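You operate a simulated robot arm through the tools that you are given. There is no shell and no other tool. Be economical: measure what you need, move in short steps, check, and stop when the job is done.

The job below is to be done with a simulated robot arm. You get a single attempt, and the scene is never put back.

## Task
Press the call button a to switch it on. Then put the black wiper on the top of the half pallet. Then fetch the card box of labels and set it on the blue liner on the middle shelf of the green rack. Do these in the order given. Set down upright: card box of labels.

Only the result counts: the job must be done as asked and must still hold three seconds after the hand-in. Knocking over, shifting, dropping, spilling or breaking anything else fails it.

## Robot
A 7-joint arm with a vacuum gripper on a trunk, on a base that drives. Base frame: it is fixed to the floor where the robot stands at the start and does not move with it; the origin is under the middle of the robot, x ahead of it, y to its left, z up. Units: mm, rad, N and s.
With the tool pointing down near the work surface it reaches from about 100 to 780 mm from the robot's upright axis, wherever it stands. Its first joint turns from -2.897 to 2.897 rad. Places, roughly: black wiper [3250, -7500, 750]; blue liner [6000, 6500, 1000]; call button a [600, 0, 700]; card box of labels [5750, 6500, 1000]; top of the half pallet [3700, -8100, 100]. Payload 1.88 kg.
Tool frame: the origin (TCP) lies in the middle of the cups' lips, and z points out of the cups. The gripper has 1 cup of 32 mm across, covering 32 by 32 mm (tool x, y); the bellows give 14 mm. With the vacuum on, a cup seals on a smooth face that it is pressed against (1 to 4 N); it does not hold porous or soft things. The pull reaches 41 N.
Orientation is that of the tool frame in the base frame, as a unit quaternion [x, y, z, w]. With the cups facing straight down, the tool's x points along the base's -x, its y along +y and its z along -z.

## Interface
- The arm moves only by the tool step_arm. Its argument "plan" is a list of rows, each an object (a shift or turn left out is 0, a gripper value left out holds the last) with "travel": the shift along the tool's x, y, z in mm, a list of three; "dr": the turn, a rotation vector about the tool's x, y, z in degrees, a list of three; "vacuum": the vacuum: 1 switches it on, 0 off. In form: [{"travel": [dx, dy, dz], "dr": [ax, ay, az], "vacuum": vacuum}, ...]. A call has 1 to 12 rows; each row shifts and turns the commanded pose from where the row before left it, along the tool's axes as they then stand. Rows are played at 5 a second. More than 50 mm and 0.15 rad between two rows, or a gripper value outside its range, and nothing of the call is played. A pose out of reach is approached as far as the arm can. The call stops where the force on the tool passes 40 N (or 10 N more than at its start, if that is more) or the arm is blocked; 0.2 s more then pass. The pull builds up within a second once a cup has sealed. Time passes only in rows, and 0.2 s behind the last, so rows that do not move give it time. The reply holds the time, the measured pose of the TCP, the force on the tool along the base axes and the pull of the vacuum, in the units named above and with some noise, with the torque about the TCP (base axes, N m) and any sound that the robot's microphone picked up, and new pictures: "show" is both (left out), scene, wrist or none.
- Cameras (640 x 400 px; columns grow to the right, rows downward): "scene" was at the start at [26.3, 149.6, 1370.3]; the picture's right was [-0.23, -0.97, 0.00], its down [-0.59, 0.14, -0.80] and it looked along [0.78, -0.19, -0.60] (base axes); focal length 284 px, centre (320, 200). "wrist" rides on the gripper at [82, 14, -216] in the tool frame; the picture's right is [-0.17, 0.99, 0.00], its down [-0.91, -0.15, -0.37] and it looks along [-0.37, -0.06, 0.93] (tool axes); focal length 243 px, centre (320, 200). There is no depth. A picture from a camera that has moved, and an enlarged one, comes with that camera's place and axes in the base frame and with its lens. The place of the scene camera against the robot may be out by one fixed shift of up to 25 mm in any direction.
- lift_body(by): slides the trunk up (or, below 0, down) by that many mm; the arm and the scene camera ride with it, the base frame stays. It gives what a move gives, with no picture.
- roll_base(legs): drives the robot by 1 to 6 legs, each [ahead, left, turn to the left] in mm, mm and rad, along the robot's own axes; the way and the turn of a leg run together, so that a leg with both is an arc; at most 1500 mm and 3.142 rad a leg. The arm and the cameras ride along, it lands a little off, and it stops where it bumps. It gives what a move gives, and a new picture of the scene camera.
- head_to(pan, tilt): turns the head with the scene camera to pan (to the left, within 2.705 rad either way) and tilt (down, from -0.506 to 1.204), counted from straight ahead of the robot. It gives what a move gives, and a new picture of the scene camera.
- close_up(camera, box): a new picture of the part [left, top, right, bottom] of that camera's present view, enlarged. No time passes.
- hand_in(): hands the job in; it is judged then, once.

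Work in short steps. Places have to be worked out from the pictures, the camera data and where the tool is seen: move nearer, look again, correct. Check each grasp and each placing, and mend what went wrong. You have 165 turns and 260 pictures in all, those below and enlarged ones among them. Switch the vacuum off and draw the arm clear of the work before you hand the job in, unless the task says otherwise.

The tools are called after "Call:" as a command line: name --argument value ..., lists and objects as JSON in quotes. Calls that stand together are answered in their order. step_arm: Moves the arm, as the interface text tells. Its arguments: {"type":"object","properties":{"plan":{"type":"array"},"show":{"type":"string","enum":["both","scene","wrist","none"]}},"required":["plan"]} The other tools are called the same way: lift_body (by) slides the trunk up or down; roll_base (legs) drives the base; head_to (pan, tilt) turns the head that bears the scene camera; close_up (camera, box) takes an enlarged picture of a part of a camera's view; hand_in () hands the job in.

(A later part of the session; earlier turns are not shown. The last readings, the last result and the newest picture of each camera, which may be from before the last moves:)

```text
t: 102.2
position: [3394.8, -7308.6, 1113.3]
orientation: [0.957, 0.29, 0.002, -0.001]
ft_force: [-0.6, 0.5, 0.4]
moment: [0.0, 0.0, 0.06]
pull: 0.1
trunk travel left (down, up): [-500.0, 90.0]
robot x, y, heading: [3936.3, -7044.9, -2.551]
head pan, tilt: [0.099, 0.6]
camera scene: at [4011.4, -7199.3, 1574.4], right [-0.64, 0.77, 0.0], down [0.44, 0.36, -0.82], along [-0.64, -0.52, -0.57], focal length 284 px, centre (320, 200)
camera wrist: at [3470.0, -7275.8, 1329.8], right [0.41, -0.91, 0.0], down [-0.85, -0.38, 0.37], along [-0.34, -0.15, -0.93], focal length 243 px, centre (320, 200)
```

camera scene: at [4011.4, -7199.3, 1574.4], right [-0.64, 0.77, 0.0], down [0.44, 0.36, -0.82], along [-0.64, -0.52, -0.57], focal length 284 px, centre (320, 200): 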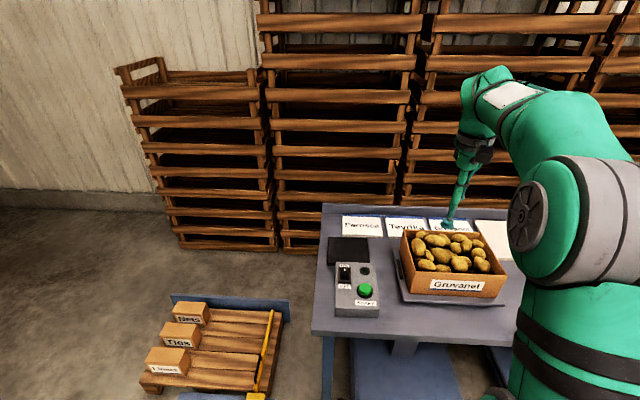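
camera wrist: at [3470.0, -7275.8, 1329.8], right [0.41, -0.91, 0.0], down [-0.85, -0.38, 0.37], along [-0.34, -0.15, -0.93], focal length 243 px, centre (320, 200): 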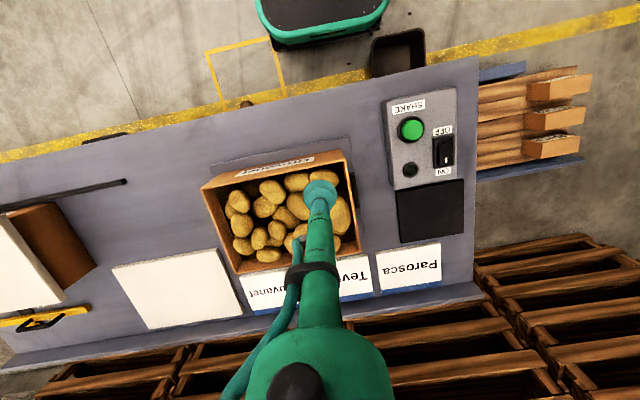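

Two candidates: the black square by the control box and a long black bar at the left. I'll enlarge both.

Call:
close_up --camera "wrist" --box '[370, 80, 490, 300]'

Call:
close_up --camera "wrist" --box '[0, 150, 240, 340]'

```text
1.82 times, centred on (430, 190) of wrist
camera zoom: at [3470.0, -7275.8, 1329.8], right [0.41, -0.91, 0.0], down [-0.85, -0.38, 0.37], along [-0.34, -0.15, -0.93], focal length 441 px, centre (120, 218)
```

zoom: 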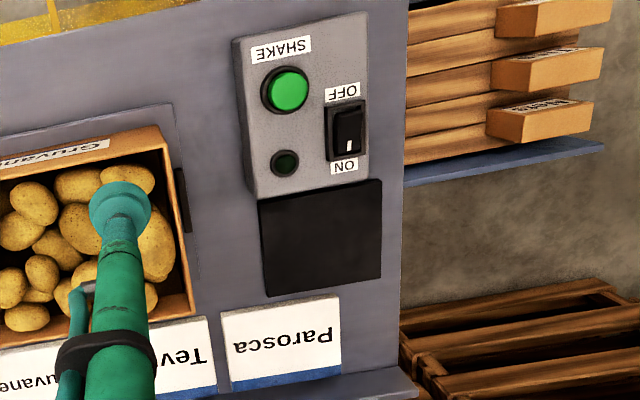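

```text
2.11 times, centred on (120, 245) of wrist
camera zoom: at [3470.0, -7275.8, 1329.8], right [0.41, -0.91, 0.0], down [-0.85, -0.38, 0.37], along [-0.34, -0.15, -0.93], focal length 511 px, centre (741, 105)
```

zoom: 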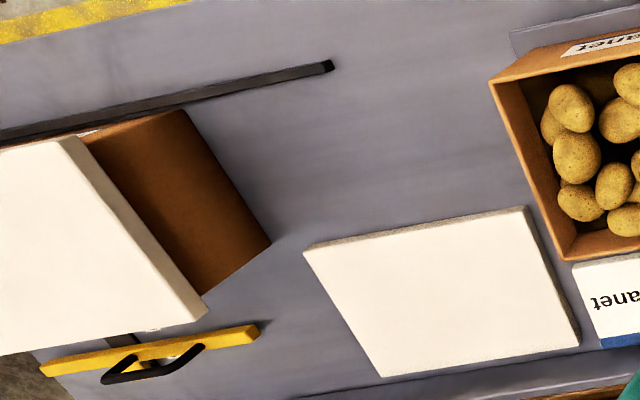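

The black square near [3350, -7640] matches the rough place best. Before moving closer I need the floor tub's position relative to the base, so I'll look down there.

Call:
head_to --pan 0.5 --tilt 1.0

```text
t: 103.1
position: [3394.6, -7308.6, 1114.5]
orientation: [0.957, 0.289, 0.003, -0.001]
ft_force: [-0.3, 0.3, 0.0]
moment: [-0.04, -0.01, 0.02]
pull: 0.0
trunk travel left (down, up): [-500.0, 90.0]
robot x, y, heading: [3937.0, -7049.5, -2.553]
head pan, tilt: [0.499, 1.0]
camera scene: at [4047.6, -7204.6, 1542.5], right [-0.89, 0.46, 0.0], down [0.39, 0.75, -0.54], along [-0.25, -0.48, -0.84], focal length 284 px, centre (320, 200)
```

scene: 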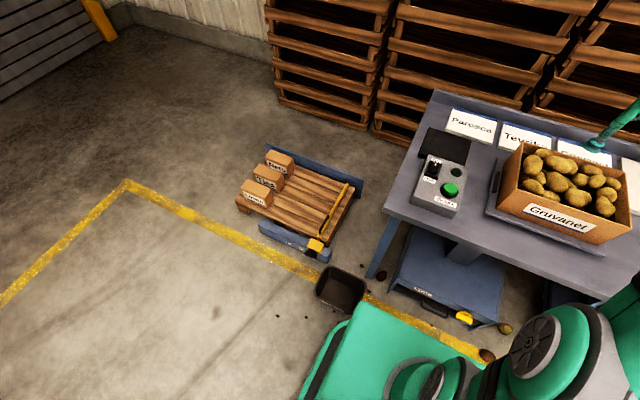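

The tub sits just off my front-left corner. I'll shift right 110 mm first, then ahead 130 mm, clear of the tub and of the potatoes on the floor.

Call:
roll_base --legs '[[0, -110, 0], [130, 0, 0]]'

Call:
step_arm --plan '[{"travel": [0, 45, 0]}, {"travel": [0, 45, 0]}, {"travel": [0, 45, 0]}, {"travel": [0, 45, 0]}, {"travel": [0, 45, 0]}, {"travel": [0, 45, 0]}, {"travel": [0, 0, 45]}, {"travel": [0, 0, 45]}]'

```text
t: 105.2
position: [3225.5, -7293.6, 1113.4]
orientation: [0.957, 0.291, 0.004, 0.0]
ft_force: [-0.3, -0.9, 0.4]
moment: [0.02, 0.02, 0.0]
pull: 0.0
trunk travel left (down, up): [-500.0, 90.0]
robot x, y, heading: [3769.5, -7035.0, -2.558]
head pan, tilt: [0.499, 1.0]
camera scene: at [3878.2, -7188.4, 1542.4], right [-0.89, 0.46, 0.0], down [0.39, 0.75, -0.54], along [-0.25, -0.48, -0.84], focal length 284 px, centre (320, 200)
```

scene: 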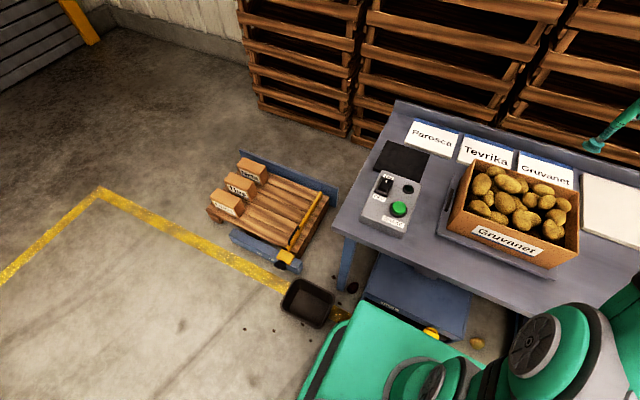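

```text
t: 107.0
position: [3374.9, -7515.3, 1025.6]
orientation: [0.957, 0.29, 0.003, -0.001]
ft_force: [0.6, 0.0, 0.4]
moment: [0.0, 0.04, -0.01]
pull: 0.1
trunk travel left (down, up): [-500.0, 90.0]
robot x, y, heading: [3768.6, -7032.6, -2.553]
head pan, tilt: [0.499, 1.0]
camera scene: at [3878.4, -7188.2, 1542.5], right [-0.89, 0.46, 0.0], down [0.39, 0.75, -0.54], along [-0.25, -0.48, -0.84], focal length 284 px, centre (320, 200)
camera wrist: at [3450.4, -7481.9, 1241.8], right [0.41, -0.91, 0.0], down [-0.85, -0.38, 0.37], along [-0.34, -0.15, -0.93], focal length 243 px, centre (320, 200)
```

scene: 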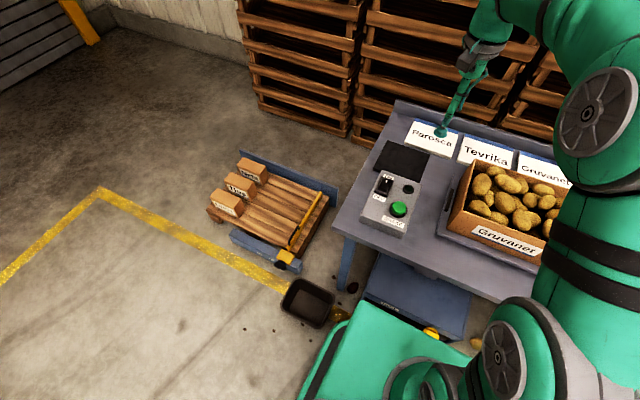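
wrist: 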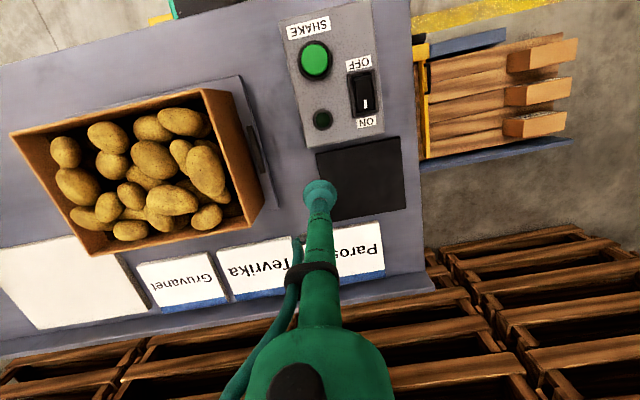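

I'll enlarge the black square and the dark strip by the potato tray.

Call:
close_up --camera "wrist" --box '[220, 50, 440, 240]'

Call:
close_up --camera "scene" --box '[340, 90, 500, 240]'

```text
2.11 times, centred on (330, 145) of wrist
camera zoom: at [3450.4, -7481.9, 1241.8], right [0.41, -0.91, 0.0], down [-0.85, -0.38, 0.37], along [-0.34, -0.15, -0.93], focal length 511 px, centre (299, 316)
```

zoom: 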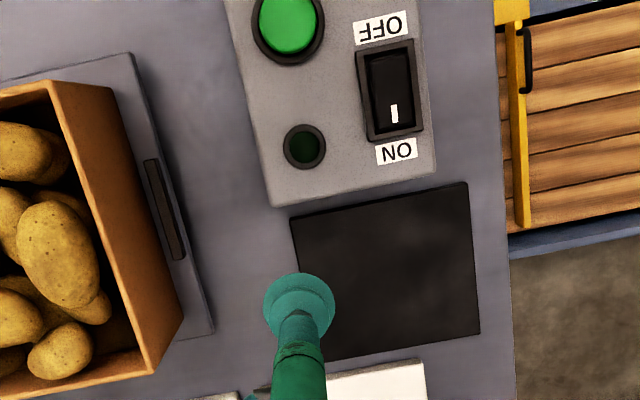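

```text
2.67 times, centred on (420, 165) of scene
camera zoom: at [3878.4, -7188.2, 1542.5], right [-0.89, 0.46, 0.0], down [0.39, 0.75, -0.54], along [-0.25, -0.48, -0.84], focal length 758 px, centre (53, 293)
```

zoom: 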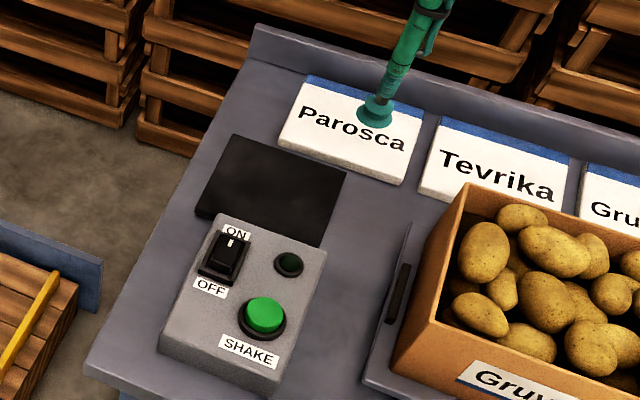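

The black slab centre is at about [3352, -7625]. I'll move above it and descend to about z 830.

Call:
step_arm --plan '[{"travel": [-26, 25, 0]}, {"travel": [-26, 25, 0]}, {"travel": [-25, 25, 0]}, {"travel": [0, 0, 50]}, {"travel": [0, 0, 50]}, {"travel": [0, 0, 50]}, {"travel": [0, 0, 45]}]'

```text
t: 108.5
position: [3355.6, -7622.2, 829.3]
orientation: [0.957, 0.29, 0.002, -0.001]
ft_force: [-0.5, 1.0, -0.1]
moment: [0.0, 0.01, -0.01]
pull: 0.0
trunk travel left (down, up): [-500.0, 90.0]
robot x, y, heading: [3768.4, -7030.7, -2.553]
head pan, tilt: [0.499, 1.0]
camera scene: at [3878.4, -7188.4, 1542.5], right [-0.89, 0.46, 0.0], down [0.39, 0.75, -0.54], along [-0.25, -0.48, -0.84], focal length 284 px, centre (320, 200)
camera wrist: at [3430.4, -7589.5, 1045.7], right [0.41, -0.91, 0.0], down [-0.85, -0.38, 0.37], along [-0.34, -0.15, -0.93], focal length 243 px, centre (320, 200)
```

scene: 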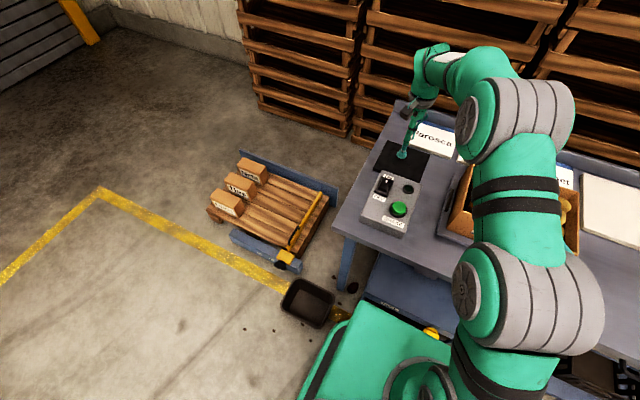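
wrist: 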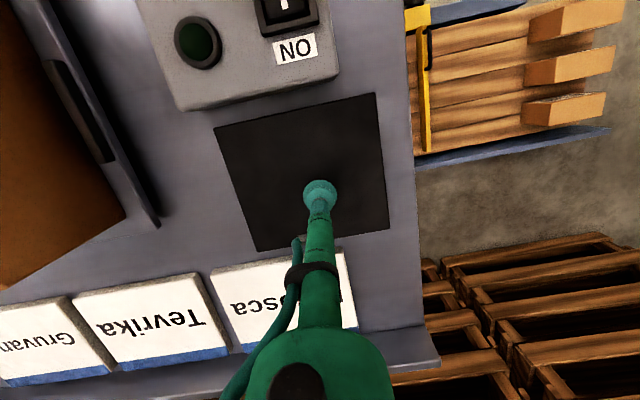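

Cup is over the slab, about 15 mm off centre. I'll correct that, then descend with the vacuum on.

Call:
step_arm --plan '[{"travel": [0, -15, 25], "vacuum": 1}, {"travel": [0, 0, 15]}, {"travel": [0, 0, 10]}, {"travel": [0, 0, 6]}, {"travel": [0, 0, 4]}, {"travel": [0, 0, 4]}]' --show "none"

```text
t: 109.2
position: [3346.5, -7613.6, 800.5]
orientation: [0.957, 0.29, -0.005, 0.006]
ft_force: [-0.8, -0.6, 13.6]
moment: [0.31, -0.03, -0.4]
pull: 40.4
trunk travel left (down, up): [-500.0, 90.0]
robot x, y, heading: [3766.6, -7031.2, -2.554]
head pan, tilt: [0.499, 1.0]
stopped in row 3: the force on the tool passed its limit at 62 N (the readings are from after the stop); the commanded pose is now the measured one
```

Sealed at z≈800 with a 40 N pull, so the slab is thicker than I assumed. I'll lift it gently.

Call:
step_arm --plan '[{"travel": [0, 0, -4]}, {"travel": [0, 0, -6]}, {"travel": [0, 0, -15]}, {"travel": [0, 0, -30]}, {}]'

```text
t: 110.4
position: [3346.8, -7610.9, 851.8]
orientation: [0.957, 0.291, -0.001, 0.003]
ft_force: [-1.0, 0.9, -2.5]
moment: [-0.01, 0.0, 0.0]
pull: 40.8
trunk travel left (down, up): [-500.0, 90.0]
robot x, y, heading: [3767.0, -7031.4, -2.549]
head pan, tilt: [0.499, 1.0]
camera scene: at [3878.9, -7187.9, 1542.4], right [-0.89, 0.46, 0.0], down [0.39, 0.75, -0.54], along [-0.25, -0.48, -0.84], focal length 284 px, centre (320, 200)
camera wrist: at [3423.0, -7575.3, 1066.3], right [0.41, -0.91, 0.01], down [-0.85, -0.38, 0.38], along [-0.34, -0.16, -0.93], focal length 243 px, centre (320, 200)
```

scene: 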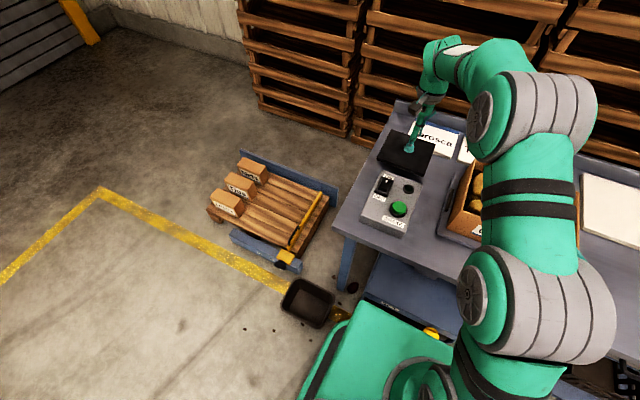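
wrist: 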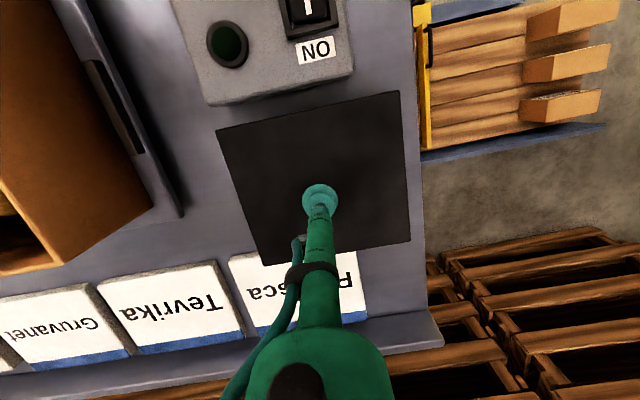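

The slab is held (about 2.5 N) with clearance. I'll raise it, back off, and go around the tub to stand in front of the half pallet.

Call:
step_arm --plan '[{"travel": [0, 0, -40]}, {"travel": [0, 0, -40]}, {"travel": [0, 0, -40]}, {"travel": [0, 0, -40]}, {"travel": [30, 0, 0]}, {"travel": [30, 0, 0]}, {"travel": [30, 0, 0]}]' --show "none"

Call:
roll_base --legs '[[-320, 0, 0]]'

```text
t: 112.0
position: [3421.6, -7561.3, 1011.9]
orientation: [0.957, 0.29, -0.002, 0.003]
ft_force: [-0.1, 0.3, -1.4]
moment: [0.06, 0.0, 0.01]
pull: 41.0
trunk travel left (down, up): [-500.0, 90.0]
robot x, y, heading: [3768.2, -7030.2, -2.547]
head pan, tilt: [0.499, 1.0]
```

```text
t: 114.1
position: [3685.3, -7386.6, 1013.7]
orientation: [0.956, 0.292, -0.001, 0.003]
ft_force: [-1.3, 0.3, -1.5]
moment: [0.02, -0.02, -0.02]
pull: 41.0
trunk travel left (down, up): [-500.0, 90.0]
robot x, y, heading: [4027.6, -6852.9, -2.551]
head pan, tilt: [0.499, 1.0]
camera scene: at [4140.8, -7011.5, 1542.4], right [-0.89, 0.46, 0.0], down [0.39, 0.75, -0.54], along [-0.25, -0.48, -0.84], focal length 284 px, centre (320, 200)
```

scene: 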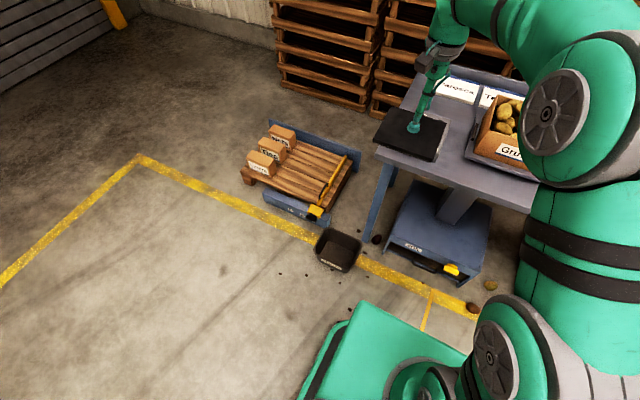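

Clear of the tub. I'll move left 830 mm, then 230 mm forward.

Call:
roll_base --legs '[[0, 830, 0], [230, 0, 0]]'

Call:
head_to --pan 0.1 --tilt 0.95

```text
t: 119.8
position: [3955.6, -8198.5, 1011.9]
orientation: [0.955, 0.295, -0.002, 0.003]
ft_force: [0.3, 0.1, -1.4]
moment: [-0.02, 0.04, 0.01]
pull: 40.2
trunk travel left (down, up): [-500.0, 90.0]
robot x, y, heading: [4293.5, -7662.0, -2.544]
head pan, tilt: [0.499, 1.0]
camera scene: at [4410.2, -7820.6, 1542.4], right [-0.89, 0.45, 0.0], down [0.38, 0.75, -0.54], along [-0.24, -0.48, -0.84], focal length 284 px, centre (320, 200)
```

scene: 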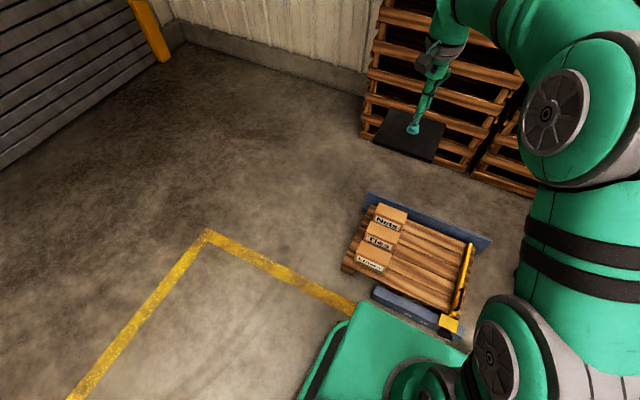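

```text
t: 120.7
position: [3957.4, -8199.3, 1013.7]
orientation: [0.956, 0.295, -0.001, 0.003]
ft_force: [-0.5, 0.6, -2.2]
moment: [0.01, 0.03, 0.0]
pull: 40.9
trunk travel left (down, up): [-500.0, 90.0]
robot x, y, heading: [4299.6, -7662.3, -2.543]
head pan, tilt: [0.099, 0.949]
camera scene: at [4386.3, -7805.4, 1546.0], right [-0.65, 0.76, 0.0], down [0.62, 0.52, -0.58], along [-0.44, -0.38, -0.81], focal length 284 px, centre (320, 200)
```

scene: 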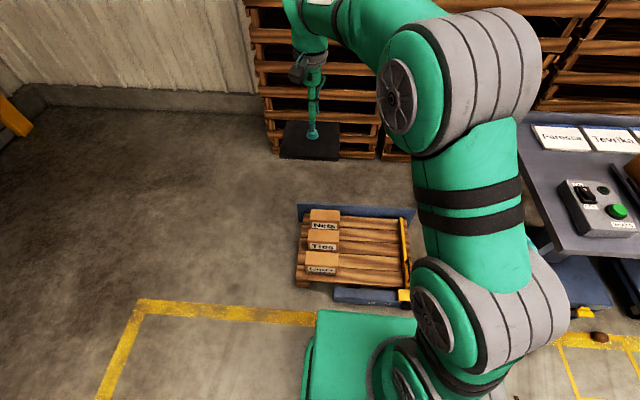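

The free pallet area is centred at about [3687, -8037], 340 mm wide between the boxes and the yellow bar. I'll move the slab above it while still high.

Call:
step_arm --plan '[{"travel": [-19, -41, 0]}, {"travel": [-19, -41, 0]}, {"travel": [-19, -41, 0]}, {"travel": [-19, -41, 0]}, {"travel": [-19, -41, 0]}, {"travel": [-19, -41, 0]}, {"travel": [-18, -39, 0]}]' --show "none"

Call:
lift_body --by -400

Call:
step_arm --plan '[{}]'

```text
t: 122.3
position: [3687.5, -8037.6, 1011.6]
orientation: [0.955, 0.295, -0.002, 0.004]
ft_force: [0.6, 0.5, -1.7]
moment: [0.02, 0.03, 0.04]
pull: 40.6
trunk travel left (down, up): [-500.0, 90.0]
robot x, y, heading: [4296.2, -7661.4, -2.539]
head pan, tilt: [0.099, 0.949]
```

```text
t: 126.2
position: [3687.2, -8037.6, 611.6]
orientation: [0.956, 0.295, -0.002, 0.004]
ft_force: [0.1, 0.8, -0.8]
moment: [0.0, -0.01, 0.03]
pull: 40.2
trunk travel left (down, up): [-100.0, 490.0]
robot x, y, heading: [4297.1, -7660.8, -2.535]
head pan, tilt: [0.099, 0.949]
```

```text
t: 126.5
position: [3689.4, -8038.3, 612.1]
orientation: [0.955, 0.295, -0.002, 0.003]
ft_force: [-0.1, 0.0, -2.2]
moment: [0.01, -0.01, 0.04]
pull: 40.8
trunk travel left (down, up): [-100.0, 490.0]
robot x, y, heading: [4296.1, -7665.0, -2.545]
head pan, tilt: [0.099, 0.949]
camera scene: at [4386.2, -7805.3, 1146.0], right [-0.64, 0.76, 0.0], down [0.62, 0.52, -0.58], along [-0.45, -0.38, -0.81], focal length 284 px, centre (320, 200)
camera wrist: at [3765.7, -8001.9, 827.4], right [0.42, -0.91, 0.01], down [-0.84, -0.39, 0.38], along [-0.34, -0.16, -0.93], focal length 243 px, centre (320, 200)
```

scene: 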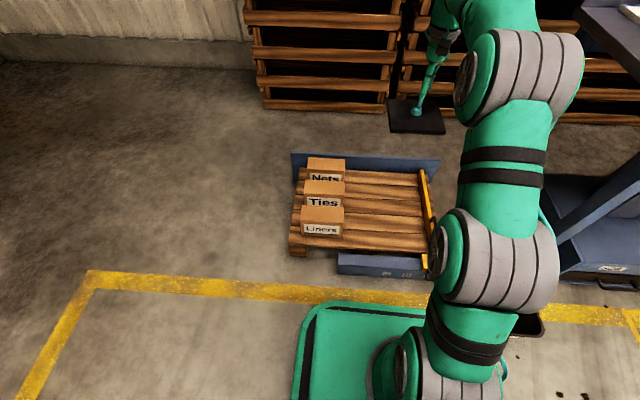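
wrist: 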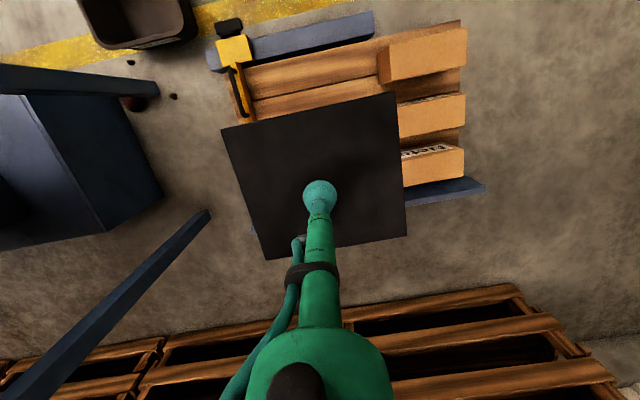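

All three views agree on about [3685, -8036] for the free area. I'll lower with the trunk, then the arm, stopping short to look.

Call:
lift_body --by -100

Call:
step_arm --plan '[{"travel": [0, 0, 45]}, {"travel": [0, 0, 45]}, {"travel": [0, 0, 45]}, {"travel": [0, 0, 45]}, {"travel": [0, 0, 40]}, {"travel": [0, 0, 30]}]'

```text
t: 127.9
position: [3688.7, -8037.7, 511.6]
orientation: [0.956, 0.295, -0.001, 0.002]
ft_force: [0.8, 0.3, -1.3]
moment: [-0.02, 0.01, -0.03]
pull: 40.7
trunk travel left (down, up): [0.0, 590.0]
robot x, y, heading: [4296.2, -7661.5, -2.541]
head pan, tilt: [0.099, 0.949]
```

```text
t: 129.3
position: [3688.3, -8037.8, 261.5]
orientation: [0.956, 0.295, -0.003, 0.004]
ft_force: [0.2, 0.6, -0.9]
moment: [-0.01, 0.02, 0.02]
pull: 40.5
trunk travel left (down, up): [0.0, 590.0]
robot x, y, heading: [4300.3, -7662.6, -2.536]
head pan, tilt: [0.099, 0.949]
camera scene: at [4386.3, -7805.2, 1046.0], right [-0.64, 0.76, 0.0], down [0.62, 0.52, -0.58], along [-0.45, -0.38, -0.81], focal length 284 px, centre (320, 200)
camera wrist: at [3764.7, -8001.9, 476.5], right [0.42, -0.91, 0.01], down [-0.84, -0.39, 0.38], along [-0.34, -0.17, -0.92], focal length 243 px, centre (320, 200)
```

scene: 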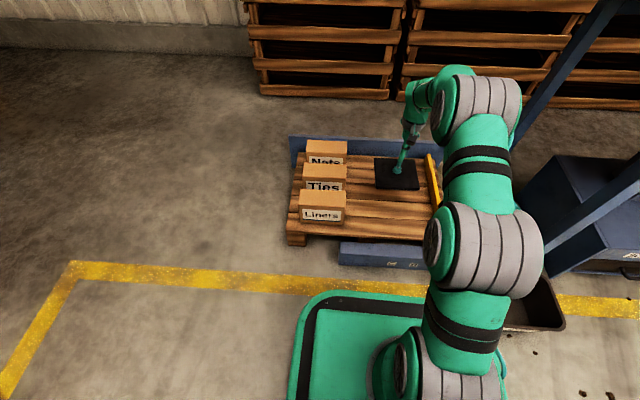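
wrist: 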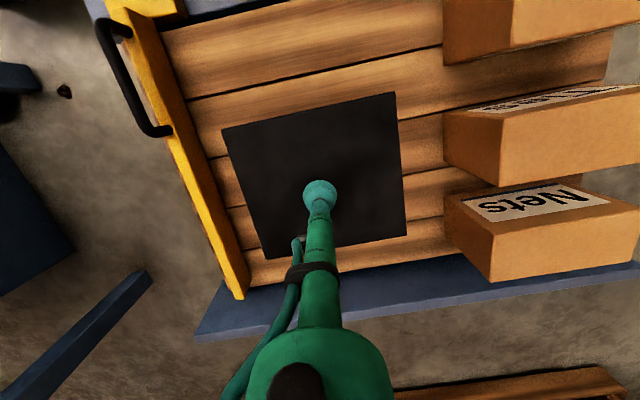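

The slab fits well between bar and boxes. I'll shift 20 mm toward the front and 10 mm from the bar, then descend gently.

Call:
step_arm --plan '[{"travel": [20, 10, 15]}, {"travel": [0, 0, 15]}, {"travel": [0, 0, 10]}, {"travel": [0, 0, 5]}, {"travel": [0, 0, 5]}, {"travel": [0, 0, 4]}, {"travel": [0, 0, 4]}]' --show "wrist"

```text
t: 130.9
position: [3711.3, -8037.5, 203.7]
orientation: [0.956, 0.295, -0.002, 0.003]
ft_force: [0.1, 0.4, -1.6]
moment: [0.01, 0.0, -0.01]
pull: 39.8
trunk travel left (down, up): [0.0, 590.0]
robot x, y, heading: [4299.3, -7661.5, -2.543]
head pan, tilt: [0.099, 0.949]
camera wrist: at [3788.0, -8001.2, 419.6], right [0.42, -0.91, 0.01], down [-0.84, -0.39, 0.38], along [-0.34, -0.16, -0.93], focal length 243 px, centre (320, 200)
```

wrist: 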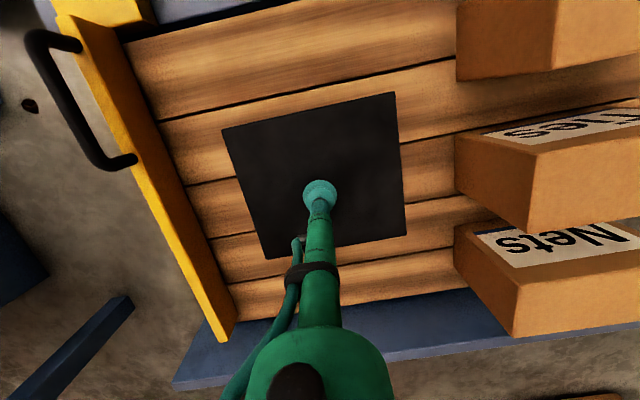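

No contact yet at TCP z 204, so I'll continue down slowly.

Call:
step_arm --plan '[{"travel": [0, 0, 4]}, {"travel": [0, 0, 4]}, {"travel": [0, 0, 4]}, {"travel": [0, 0, 4]}, {"travel": [0, 0, 4]}]' --show "none"

```text
t: 132.1
position: [3711.4, -8037.7, 183.7]
orientation: [0.955, 0.295, -0.002, 0.004]
ft_force: [-0.2, 0.1, -1.7]
moment: [0.01, 0.01, 0.02]
pull: 40.4
trunk travel left (down, up): [0.0, 590.0]
robot x, y, heading: [4298.8, -7661.0, -2.538]
head pan, tilt: [0.099, 0.949]
```

Call:
step_arm --plan '[{"travel": [0, 0, 4]}, {"travel": [0, 0, 4]}, {"travel": [0, 0, 3]}, {"travel": [0, 0, 3]}]' --show "wrist"

```text
t: 133.1
position: [3710.8, -8038.3, 171.2]
orientation: [0.955, 0.295, -0.003, 0.003]
ft_force: [-0.3, -0.1, -1.9]
moment: [0.02, -0.02, -0.01]
pull: 40.5
trunk travel left (down, up): [0.0, 590.0]
robot x, y, heading: [4295.7, -7665.0, -2.546]
head pan, tilt: [0.099, 0.949]
camera wrist: at [3787.2, -8002.0, 386.1], right [0.42, -0.91, 0.01], down [-0.84, -0.39, 0.38], along [-0.34, -0.16, -0.93], focal length 243 px, centre (320, 200)
```

wrist: 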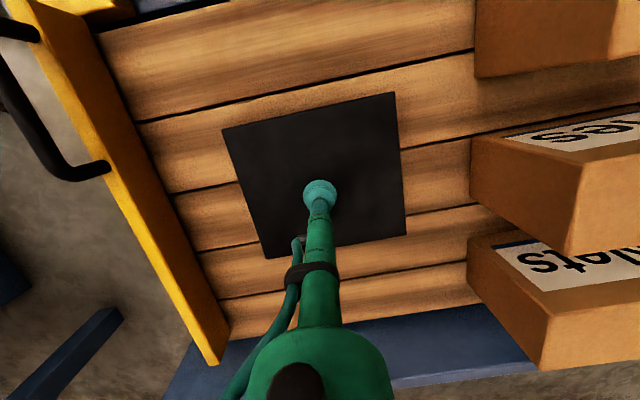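

Still free, so I'll keep going in 3 mm rows.

Call:
step_arm --plan '[{"travel": [0, 0, 3]}, {"travel": [0, 0, 3]}, {"travel": [0, 0, 3]}, {"travel": [0, 0, 3]}, {"travel": [0, 0, 3]}]' --show "none"

Call:
step_arm --plan '[{"travel": [0, 0, 3]}, {"travel": [0, 0, 3]}]' --show "scene"

```text
t: 134.3
position: [3711.7, -8038.3, 154.0]
orientation: [0.956, 0.295, -0.002, 0.003]
ft_force: [0.6, -0.1, -1.9]
moment: [0.01, 0.02, 0.02]
pull: 40.9
trunk travel left (down, up): [0.0, 590.0]
robot x, y, heading: [4298.4, -7665.3, -2.545]
head pan, tilt: [0.099, 0.949]
```

```text
t: 134.9
position: [3710.1, -8038.7, 147.6]
orientation: [0.955, 0.296, -0.002, 0.003]
ft_force: [-0.3, -0.1, -2.2]
moment: [-0.01, 0.0, -0.04]
pull: 40.6
trunk travel left (down, up): [0.0, 590.0]
robot x, y, heading: [4300.7, -7663.8, -2.541]
head pan, tilt: [0.099, 0.949]
camera scene: at [4386.2, -7805.3, 1046.0], right [-0.64, 0.76, 0.0], down [0.62, 0.52, -0.58], along [-0.45, -0.38, -0.81], focal length 284 px, centre (320, 200)
```

scene: 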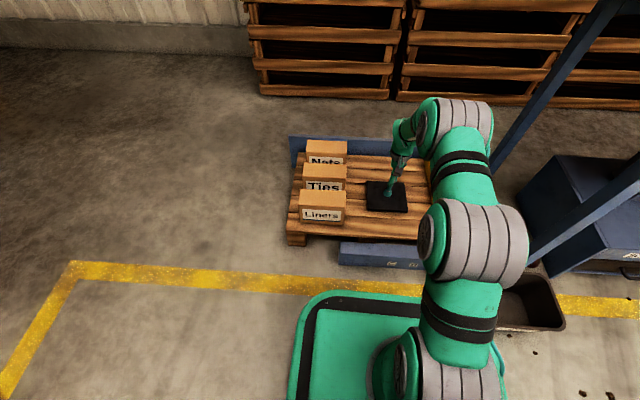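

Call:
step_arm --plan '[{"travel": [0, 0, 3]}, {"travel": [0, 0, 3]}, {"travel": [0, 0, 3]}, {"travel": [0, 0, 3]}]' --show "wrist"

```text
t: 135.9
position: [3709.7, -8039.5, 139.6]
orientation: [0.956, 0.294, -0.003, 0.005]
ft_force: [8.1, 5.5, 20.8]
moment: [0.23, -0.03, -0.11]
pull: 40.9
trunk travel left (down, up): [0.0, 590.0]
robot x, y, heading: [4298.5, -7662.8, -2.541]
head pan, tilt: [0.099, 0.949]
camera wrist: at [3787.6, -8002.6, 355.1], right [0.42, -0.91, 0.01], down [-0.84, -0.38, 0.38], along [-0.34, -0.17, -0.92], focal length 243 px, centre (320, 200)
```

wrist: 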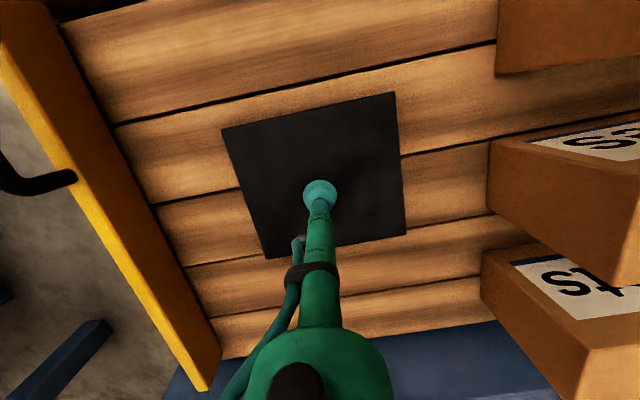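

Contact at about z 141 with 21 N upward. I'll relieve it slightly, release the vacuum, wait, then retreat straight up.

Call:
step_arm --plan '[{"travel": [0, 0, -2]}, {"vacuum": 0}, {}, {}, {}, {}]' --show "none"

Call:
step_arm --plan '[{"travel": [0, 0, -3]}, {"travel": [0, 0, -10]}, {"travel": [0, 0, -30]}, {"travel": [0, 0, -45]}, {"travel": [0, 0, -45]}, {"travel": [0, 0, -45]}, {"travel": [0, 0, -45]}]'

```text
t: 137.3
position: [3710.2, -8038.8, 139.1]
orientation: [0.955, 0.295, -0.002, 0.004]
ft_force: [1.0, 0.5, 1.3]
moment: [0.0, 0.01, 0.0]
pull: 0.0
trunk travel left (down, up): [0.0, 590.0]
robot x, y, heading: [4297.5, -7662.9, -2.543]
head pan, tilt: [0.099, 0.949]
```

```text
t: 138.9
position: [3709.6, -8035.6, 362.1]
orientation: [0.956, 0.294, -0.001, 0.003]
ft_force: [0.7, -1.0, -0.4]
moment: [-0.05, 0.01, -0.02]
pull: 0.1
trunk travel left (down, up): [0.0, 590.0]
robot x, y, heading: [4299.5, -7663.1, -2.542]
head pan, tilt: [0.099, 0.949]
camera scene: at [4386.0, -7805.4, 1045.9], right [-0.64, 0.76, 0.0], down [0.62, 0.52, -0.58], along [-0.44, -0.38, -0.81], focal length 284 px, centre (320, 200)
camera wrist: at [3785.2, -8000.6, 578.1], right [0.42, -0.91, 0.01], down [-0.84, -0.39, 0.38], along [-0.34, -0.16, -0.93], focal length 243 px, centre (320, 200)
```

scene: 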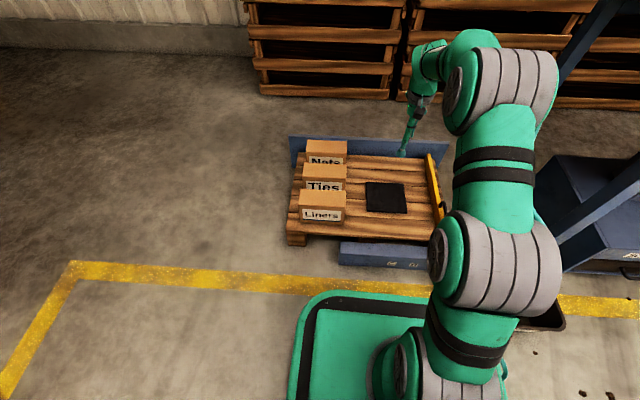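
wrist: 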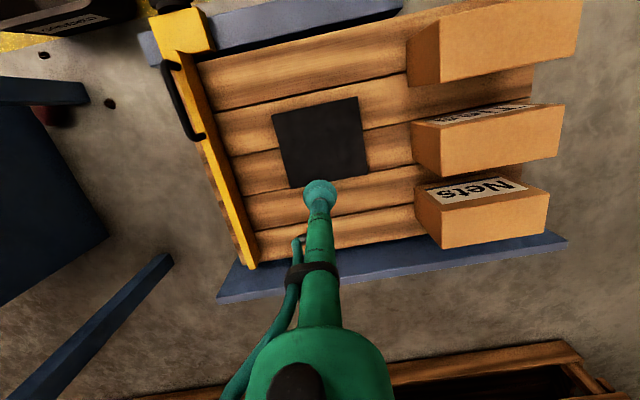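

The wiper lies flat on the pallet. Now I'll retract and raise the arm for travel, then look toward the green rack, which is far behind to the right.

Call:
lift_body --by 300

Call:
step_arm --plan '[{"travel": [40, 0, -40]}, {"travel": [40, 0, -40]}, {"travel": [40, 0, -40]}, {"travel": [40, 0, -40]}, {"travel": [40, 0, -40]}, {"travel": [40, 0, -30]}]' --show "none"

Call:
roll_base --legs '[[-500, 0, 0]]'

Call:
head_to --pan -2.29 --tilt 0.2

Call:
head_to --pan 2.6 --tilt 0.2

```text
t: 141.9
position: [3708.8, -8037.0, 662.8]
orientation: [0.956, 0.295, -0.001, 0.003]
ft_force: [0.4, 0.5, -0.5]
moment: [0.03, 0.0, 0.0]
pull: 0.1
trunk travel left (down, up): [-300.0, 290.0]
robot x, y, heading: [4296.1, -7659.6, -2.544]
head pan, tilt: [0.099, 0.949]
```

```text
refused: row 1 steps farther than a row can; nothing moved
```

```text
t: 144.8
position: [4121.9, -7753.5, 662.8]
orientation: [0.955, 0.296, -0.002, 0.003]
ft_force: [-0.5, 0.7, 0.1]
moment: [-0.04, 0.0, 0.01]
pull: 0.0
trunk travel left (down, up): [-300.0, 290.0]
robot x, y, heading: [4710.5, -7380.6, -2.542]
head pan, tilt: [0.099, 0.949]
camera scene: at [4799.5, -7521.8, 1346.0], right [-0.65, 0.76, 0.0], down [0.62, 0.52, -0.58], along [-0.44, -0.38, -0.81], focal length 284 px, centre (320, 200)
```

scene: 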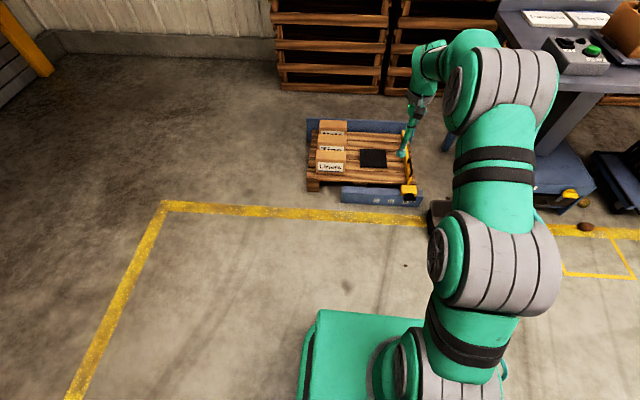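

```text
t: 147.0
position: [4121.6, -7753.7, 662.7]
orientation: [0.955, 0.296, -0.002, 0.004]
ft_force: [-0.7, 0.9, 0.7]
moment: [-0.02, -0.02, -0.01]
pull: 0.1
trunk travel left (down, up): [-300.0, 290.0]
robot x, y, heading: [4712.5, -7381.1, -2.541]
head pan, tilt: [-2.29, 0.201]
camera scene: at [4866.1, -7382.3, 1411.2], right [0.99, -0.12, 0.0], down [-0.02, -0.2, -0.98], along [0.11, 0.97, -0.2], focal length 284 px, centre (320, 200)
```

scene: 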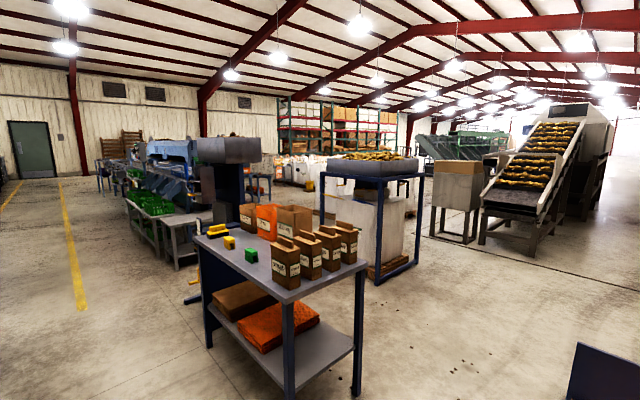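

```text
t: 150.9
position: [4121.2, -7754.6, 663.6]
orientation: [0.955, 0.296, -0.001, 0.003]
ft_force: [0.4, 0.2, -0.2]
moment: [0.02, 0.03, -0.01]
pull: 0.1
trunk travel left (down, up): [-300.0, 290.0]
robot x, y, heading: [4709.2, -7379.4, -2.539]
head pan, tilt: [2.601, 0.201]
camera scene: at [4948.2, -7469.3, 1411.2], right [0.06, -1.0, 0.0], down [-0.2, -0.01, -0.98], along [0.98, 0.06, -0.2], focal length 284 px, centre (320, 200)
```

scene: 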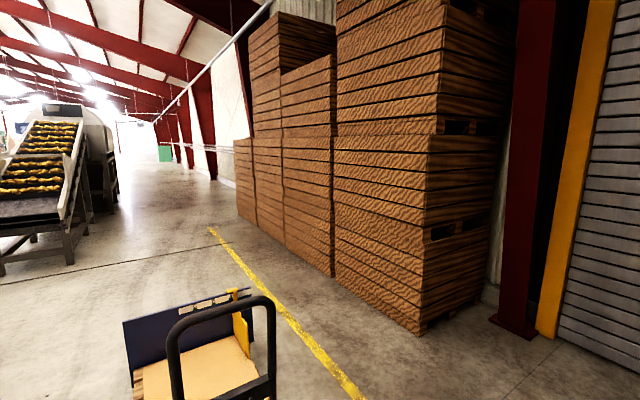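

The arm retract was refused because a row was too long, though the base has backed off. Toward +y there is a route between the box table and the blue-framed stand. I'll retract the arm now, then turn toward it.

Call:
step_arm --plan '[{"travel": [35, 0, -35]}, {"travel": [35, 0, -35]}, {"travel": [35, 0, -35]}, {"travel": [35, 0, -35]}, {"travel": [35, 0, -35]}, {"travel": [35, 0, -35]}]' --show "none"

Call:
roll_base --legs '[[0, 0, -2.4]]'

Call:
head_to --pan 0.0 --tilt 0.35

```text
t: 152.3
position: [4296.2, -7633.1, 870.3]
orientation: [0.955, 0.296, -0.001, 0.003]
ft_force: [-1.0, -1.1, -0.3]
moment: [0.09, -0.05, 0.01]
pull: 0.1
trunk travel left (down, up): [-300.0, 290.0]
robot x, y, heading: [4715.6, -7382.0, -2.54]
head pan, tilt: [2.601, 0.201]
```

```text
t: 158.5
position: [4876.8, -6922.5, 870.5]
orientation: [-0.595, 0.804, 0.003, 0.001]
ft_force: [0.2, 0.7, 0.7]
moment: [0.0, -0.03, -0.01]
pull: 0.0
trunk travel left (down, up): [-300.0, 290.0]
robot x, y, heading: [4710.6, -7378.1, 1.276]
head pan, tilt: [2.601, 0.201]
camera scene: at [4469.7, -7445.8, 1411.2], right [-0.67, 0.74, 0.0], down [0.15, 0.13, -0.98], along [-0.73, -0.66, -0.2], focal length 284 px, centre (320, 200)
```

scene: 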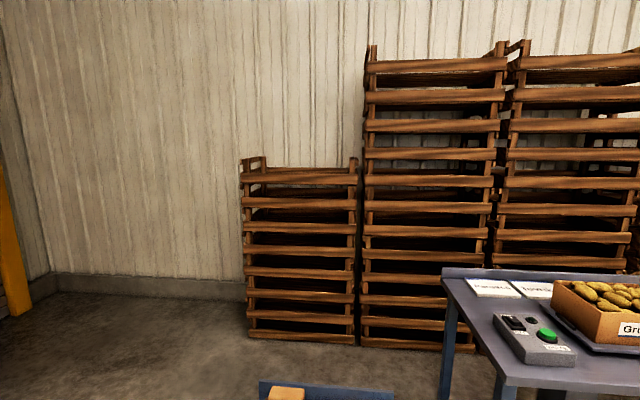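

```text
t: 160.8
position: [4875.6, -6921.2, 870.0]
orientation: [-0.594, 0.804, 0.004, 0.001]
ft_force: [0.2, 0.8, -0.1]
moment: [0.0, 0.01, 0.0]
pull: 0.0
trunk travel left (down, up): [-300.0, 290.0]
robot x, y, heading: [4712.5, -7380.5, 1.275]
head pan, tilt: [0.0, 0.351]
camera scene: at [4565.9, -7294.3, 1397.2], right [0.96, -0.29, 0.0], down [-0.1, -0.33, -0.94], along [0.27, 0.9, -0.34], focal length 284 px, centre (320, 200)
```

scene: 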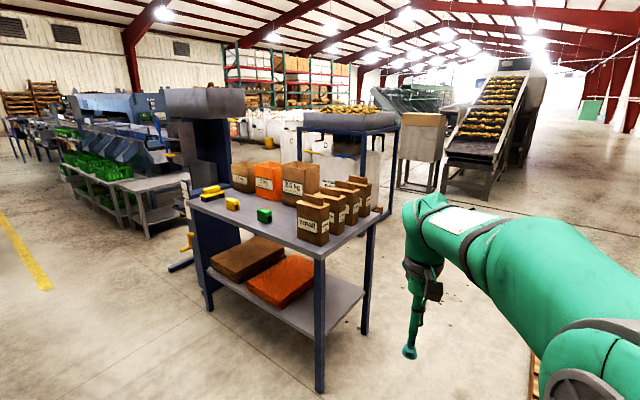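

I have the table corners and the corridor (about 1.1 m) to the blue frame. I need to locate the truck on the right before going between.

Call:
head_to --pan -0.75 --tilt 0.5

```text
t: 161.9
position: [4877.6, -6922.0, 869.9]
orientation: [-0.594, 0.804, 0.005, 0.001]
ft_force: [0.7, -0.1, -0.2]
moment: [0.02, -0.01, 0.0]
pull: 0.1
trunk travel left (down, up): [-300.0, 290.0]
robot x, y, heading: [4709.9, -7380.1, 1.274]
head pan, tilt: [-0.75, 0.499]
camera scene: at [4617.5, -7337.7, 1383.5], right [0.5, -0.86, 0.0], down [-0.41, -0.24, -0.88], along [0.76, 0.44, -0.48], focal length 284 px, centre (320, 200)
```

scene: 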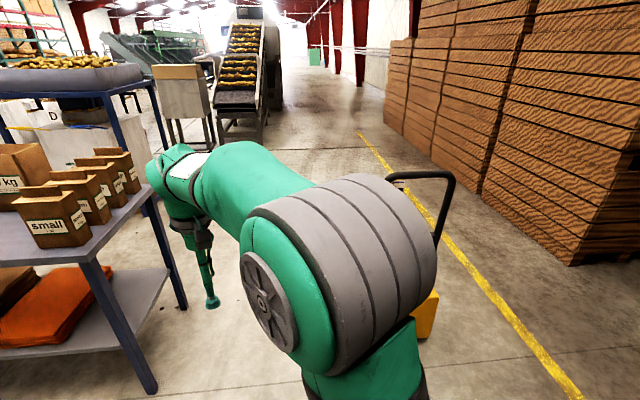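

I'll turn to heading 0.88 and go 900 mm toward the gap between the box table and the truck, then look.

Call:
roll_base --legs '[[0, 0, -0.39], [850, 20, 0]]'

Call:
head_to --pan 0.3 --tilt 0.6

Call:
head_to --pan -0.3 --tilt 0.5

```text
t: 167.7
position: [5573.5, -6351.5, 871.3]
orientation: [-0.422, 0.906, 0.003, 0.002]
ft_force: [0.3, -0.7, -0.3]
moment: [0.01, 0.0, -0.03]
pull: 0.1
trunk travel left (down, up): [-300.0, 290.0]
robot x, y, heading: [5242.3, -6705.8, 0.873]
head pan, tilt: [-0.75, 0.499]
camera scene: at [5169.9, -6631.5, 1383.5], right [0.12, -0.99, 0.0], down [-0.48, -0.06, -0.88], along [0.87, 0.11, -0.48], focal length 284 px, centre (320, 200)
```

scene: 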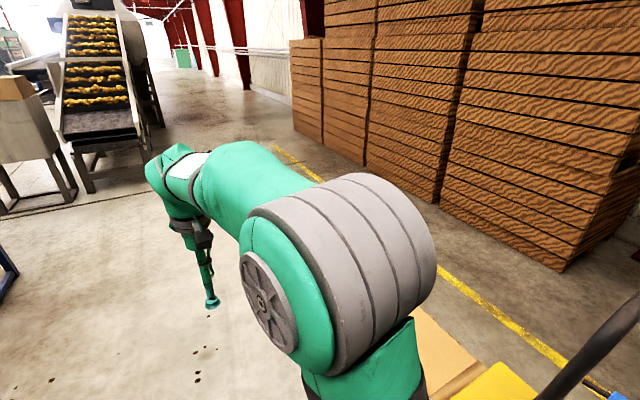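

```text
t: 168.9
position: [5573.4, -6351.4, 871.3]
orientation: [-0.422, 0.907, 0.003, 0.002]
ft_force: [0.8, 0.3, -0.1]
moment: [0.0, -0.02, -0.03]
pull: 0.0
trunk travel left (down, up): [-300.0, 290.0]
robot x, y, heading: [5241.5, -6706.2, 0.87]
head pan, tilt: [0.3, 0.6]
camera scene: at [5114.0, -6561.0, 1374.4], right [0.92, -0.39, 0.0], down [-0.22, -0.52, -0.83], along [0.32, 0.76, -0.56], focal length 284 px, centre (320, 200)
```

scene: 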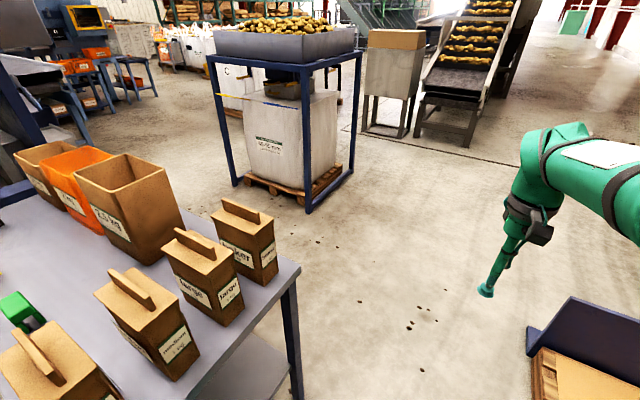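

```text
t: 169.9
position: [5573.4, -6351.6, 871.1]
orientation: [-0.422, 0.906, 0.004, 0.001]
ft_force: [0.4, 0.3, -0.2]
moment: [-0.01, -0.04, 0.03]
pull: 0.0
trunk travel left (down, up): [-300.0, 290.0]
robot x, y, heading: [5239.6, -6708.6, 0.874]
head pan, tilt: [-0.3, 0.499]
camera scene: at [5156.1, -6593.2, 1383.5], right [0.54, -0.84, 0.0], down [-0.4, -0.26, -0.88], along [0.74, 0.48, -0.48], focal length 284 px, centre (320, 200)
```

scene: 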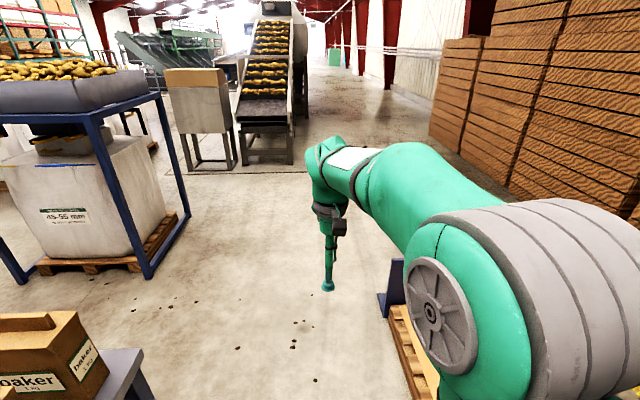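

The frame's legs are at about (5282,-4159), (5742,-4820) and (6395,-4308). I'll drive on 900 mm, turn left along the corridor, and look up ahead.

Call:
roll_base --legs '[[900, 0, 0], [0, 0, 1.0]]'

Call:
head_to --pan 0.0 --tilt 0.2

```text
t: 177.3
position: [5713.3, -5537.6, 870.8]
orientation: [0.803, -0.596, -0.004, 0.0]
ft_force: [-0.2, -0.1, 0.3]
moment: [0.0, 0.01, 0.0]
pull: 0.1
trunk travel left (down, up): [-300.0, 290.0]
robot x, y, heading: [5830.8, -6010.4, 1.866]
head pan, tilt: [-0.3, 0.499]
camera scene: at [5694.2, -6018.1, 1383.5], right [1.0, 0.0, 0.0], down [0.0, -0.48, -0.88], along [0.0, 0.88, -0.48], focal length 284 px, centre (320, 200)
```

scene: 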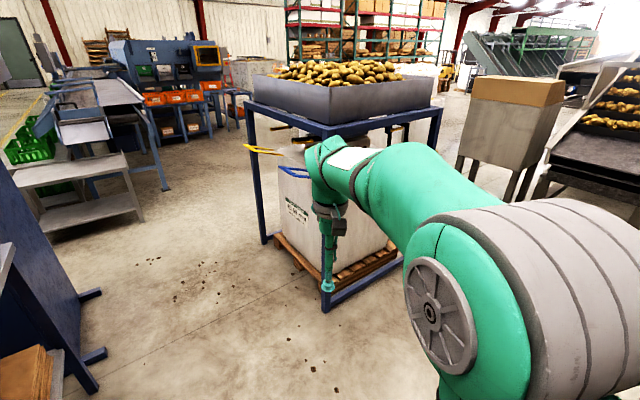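

```text
t: 178.1
position: [5712.0, -5537.7, 870.7]
orientation: [0.803, -0.597, -0.004, 0.001]
ft_force: [-0.4, 0.1, -0.2]
moment: [0.0, 0.0, -0.02]
pull: 0.1
trunk travel left (down, up): [-300.0, 290.0]
robot x, y, heading: [5833.9, -6007.1, 1.863]
head pan, tilt: [0.0, 0.201]
camera scene: at [5666.6, -6019.9, 1411.1], right [0.96, 0.29, 0.0], down [0.06, -0.19, -0.98], along [-0.28, 0.94, -0.2], focal length 284 px, centre (320, 200)
```

scene: 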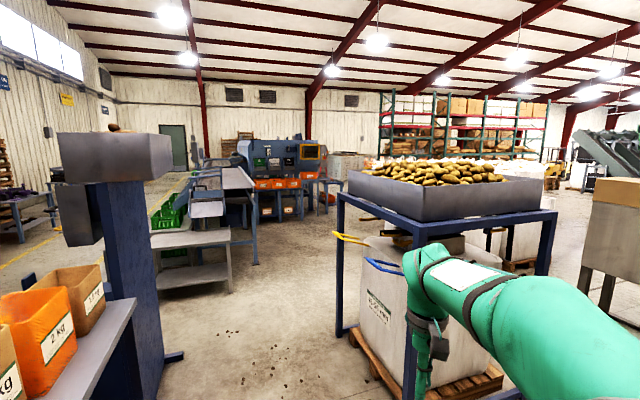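

The corridor left of the frame leads to open floor. I'll drive along it for 1.5 m, bear right around the frame, and check again.

Call:
roll_base --legs '[[0, 0, 0.325], [1450, 0, 0], [0, 0, -0.44], [1400, 0, 0]]'

Call:
head_to --pan -0.5 --tilt 0.2

```text
t: 194.3
position: [4750.6, -2918.9, 870.8]
orientation: [0.752, -0.659, -0.004, 0.0]
ft_force: [-0.5, -0.9, -0.2]
moment: [0.02, -0.01, 0.01]
pull: 0.1
trunk travel left (down, up): [-300.0, 290.0]
robot x, y, heading: [4791.2, -3404.9, 1.697]
head pan, tilt: [0.0, 0.201]
camera scene: at [4624.5, -3386.9, 1411.2], right [0.99, 0.13, 0.0], down [0.03, -0.2, -0.98], along [-0.13, 0.97, -0.2], focal length 284 px, centre (320, 200)
```

scene: 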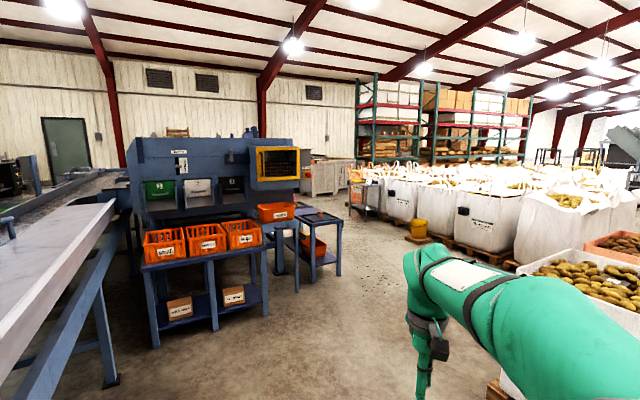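

```text
t: 195.2
position: [4750.1, -2919.9, 871.2]
orientation: [0.751, -0.66, -0.004, 0.001]
ft_force: [0.7, -0.7, 0.2]
moment: [0.0, 0.01, 0.01]
pull: 0.0
trunk travel left (down, up): [-300.0, 290.0]
robot x, y, heading: [4786.4, -3404.5, 1.703]
head pan, tilt: [-0.499, 0.201]
camera scene: at [4670.1, -3392.3, 1411.2], right [0.93, -0.36, 0.0], down [-0.07, -0.19, -0.98], along [0.35, 0.91, -0.2], focal length 284 px, centre (320, 200)
```

scene: 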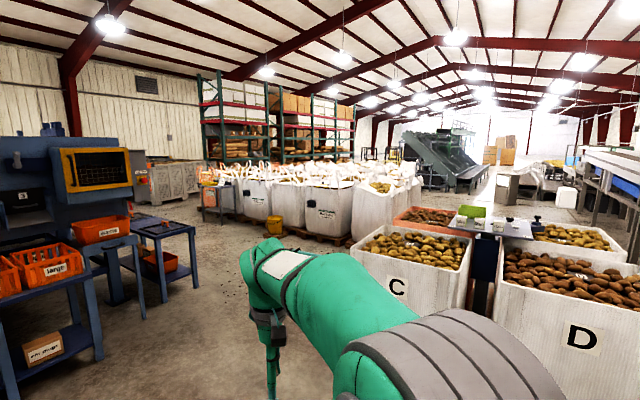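

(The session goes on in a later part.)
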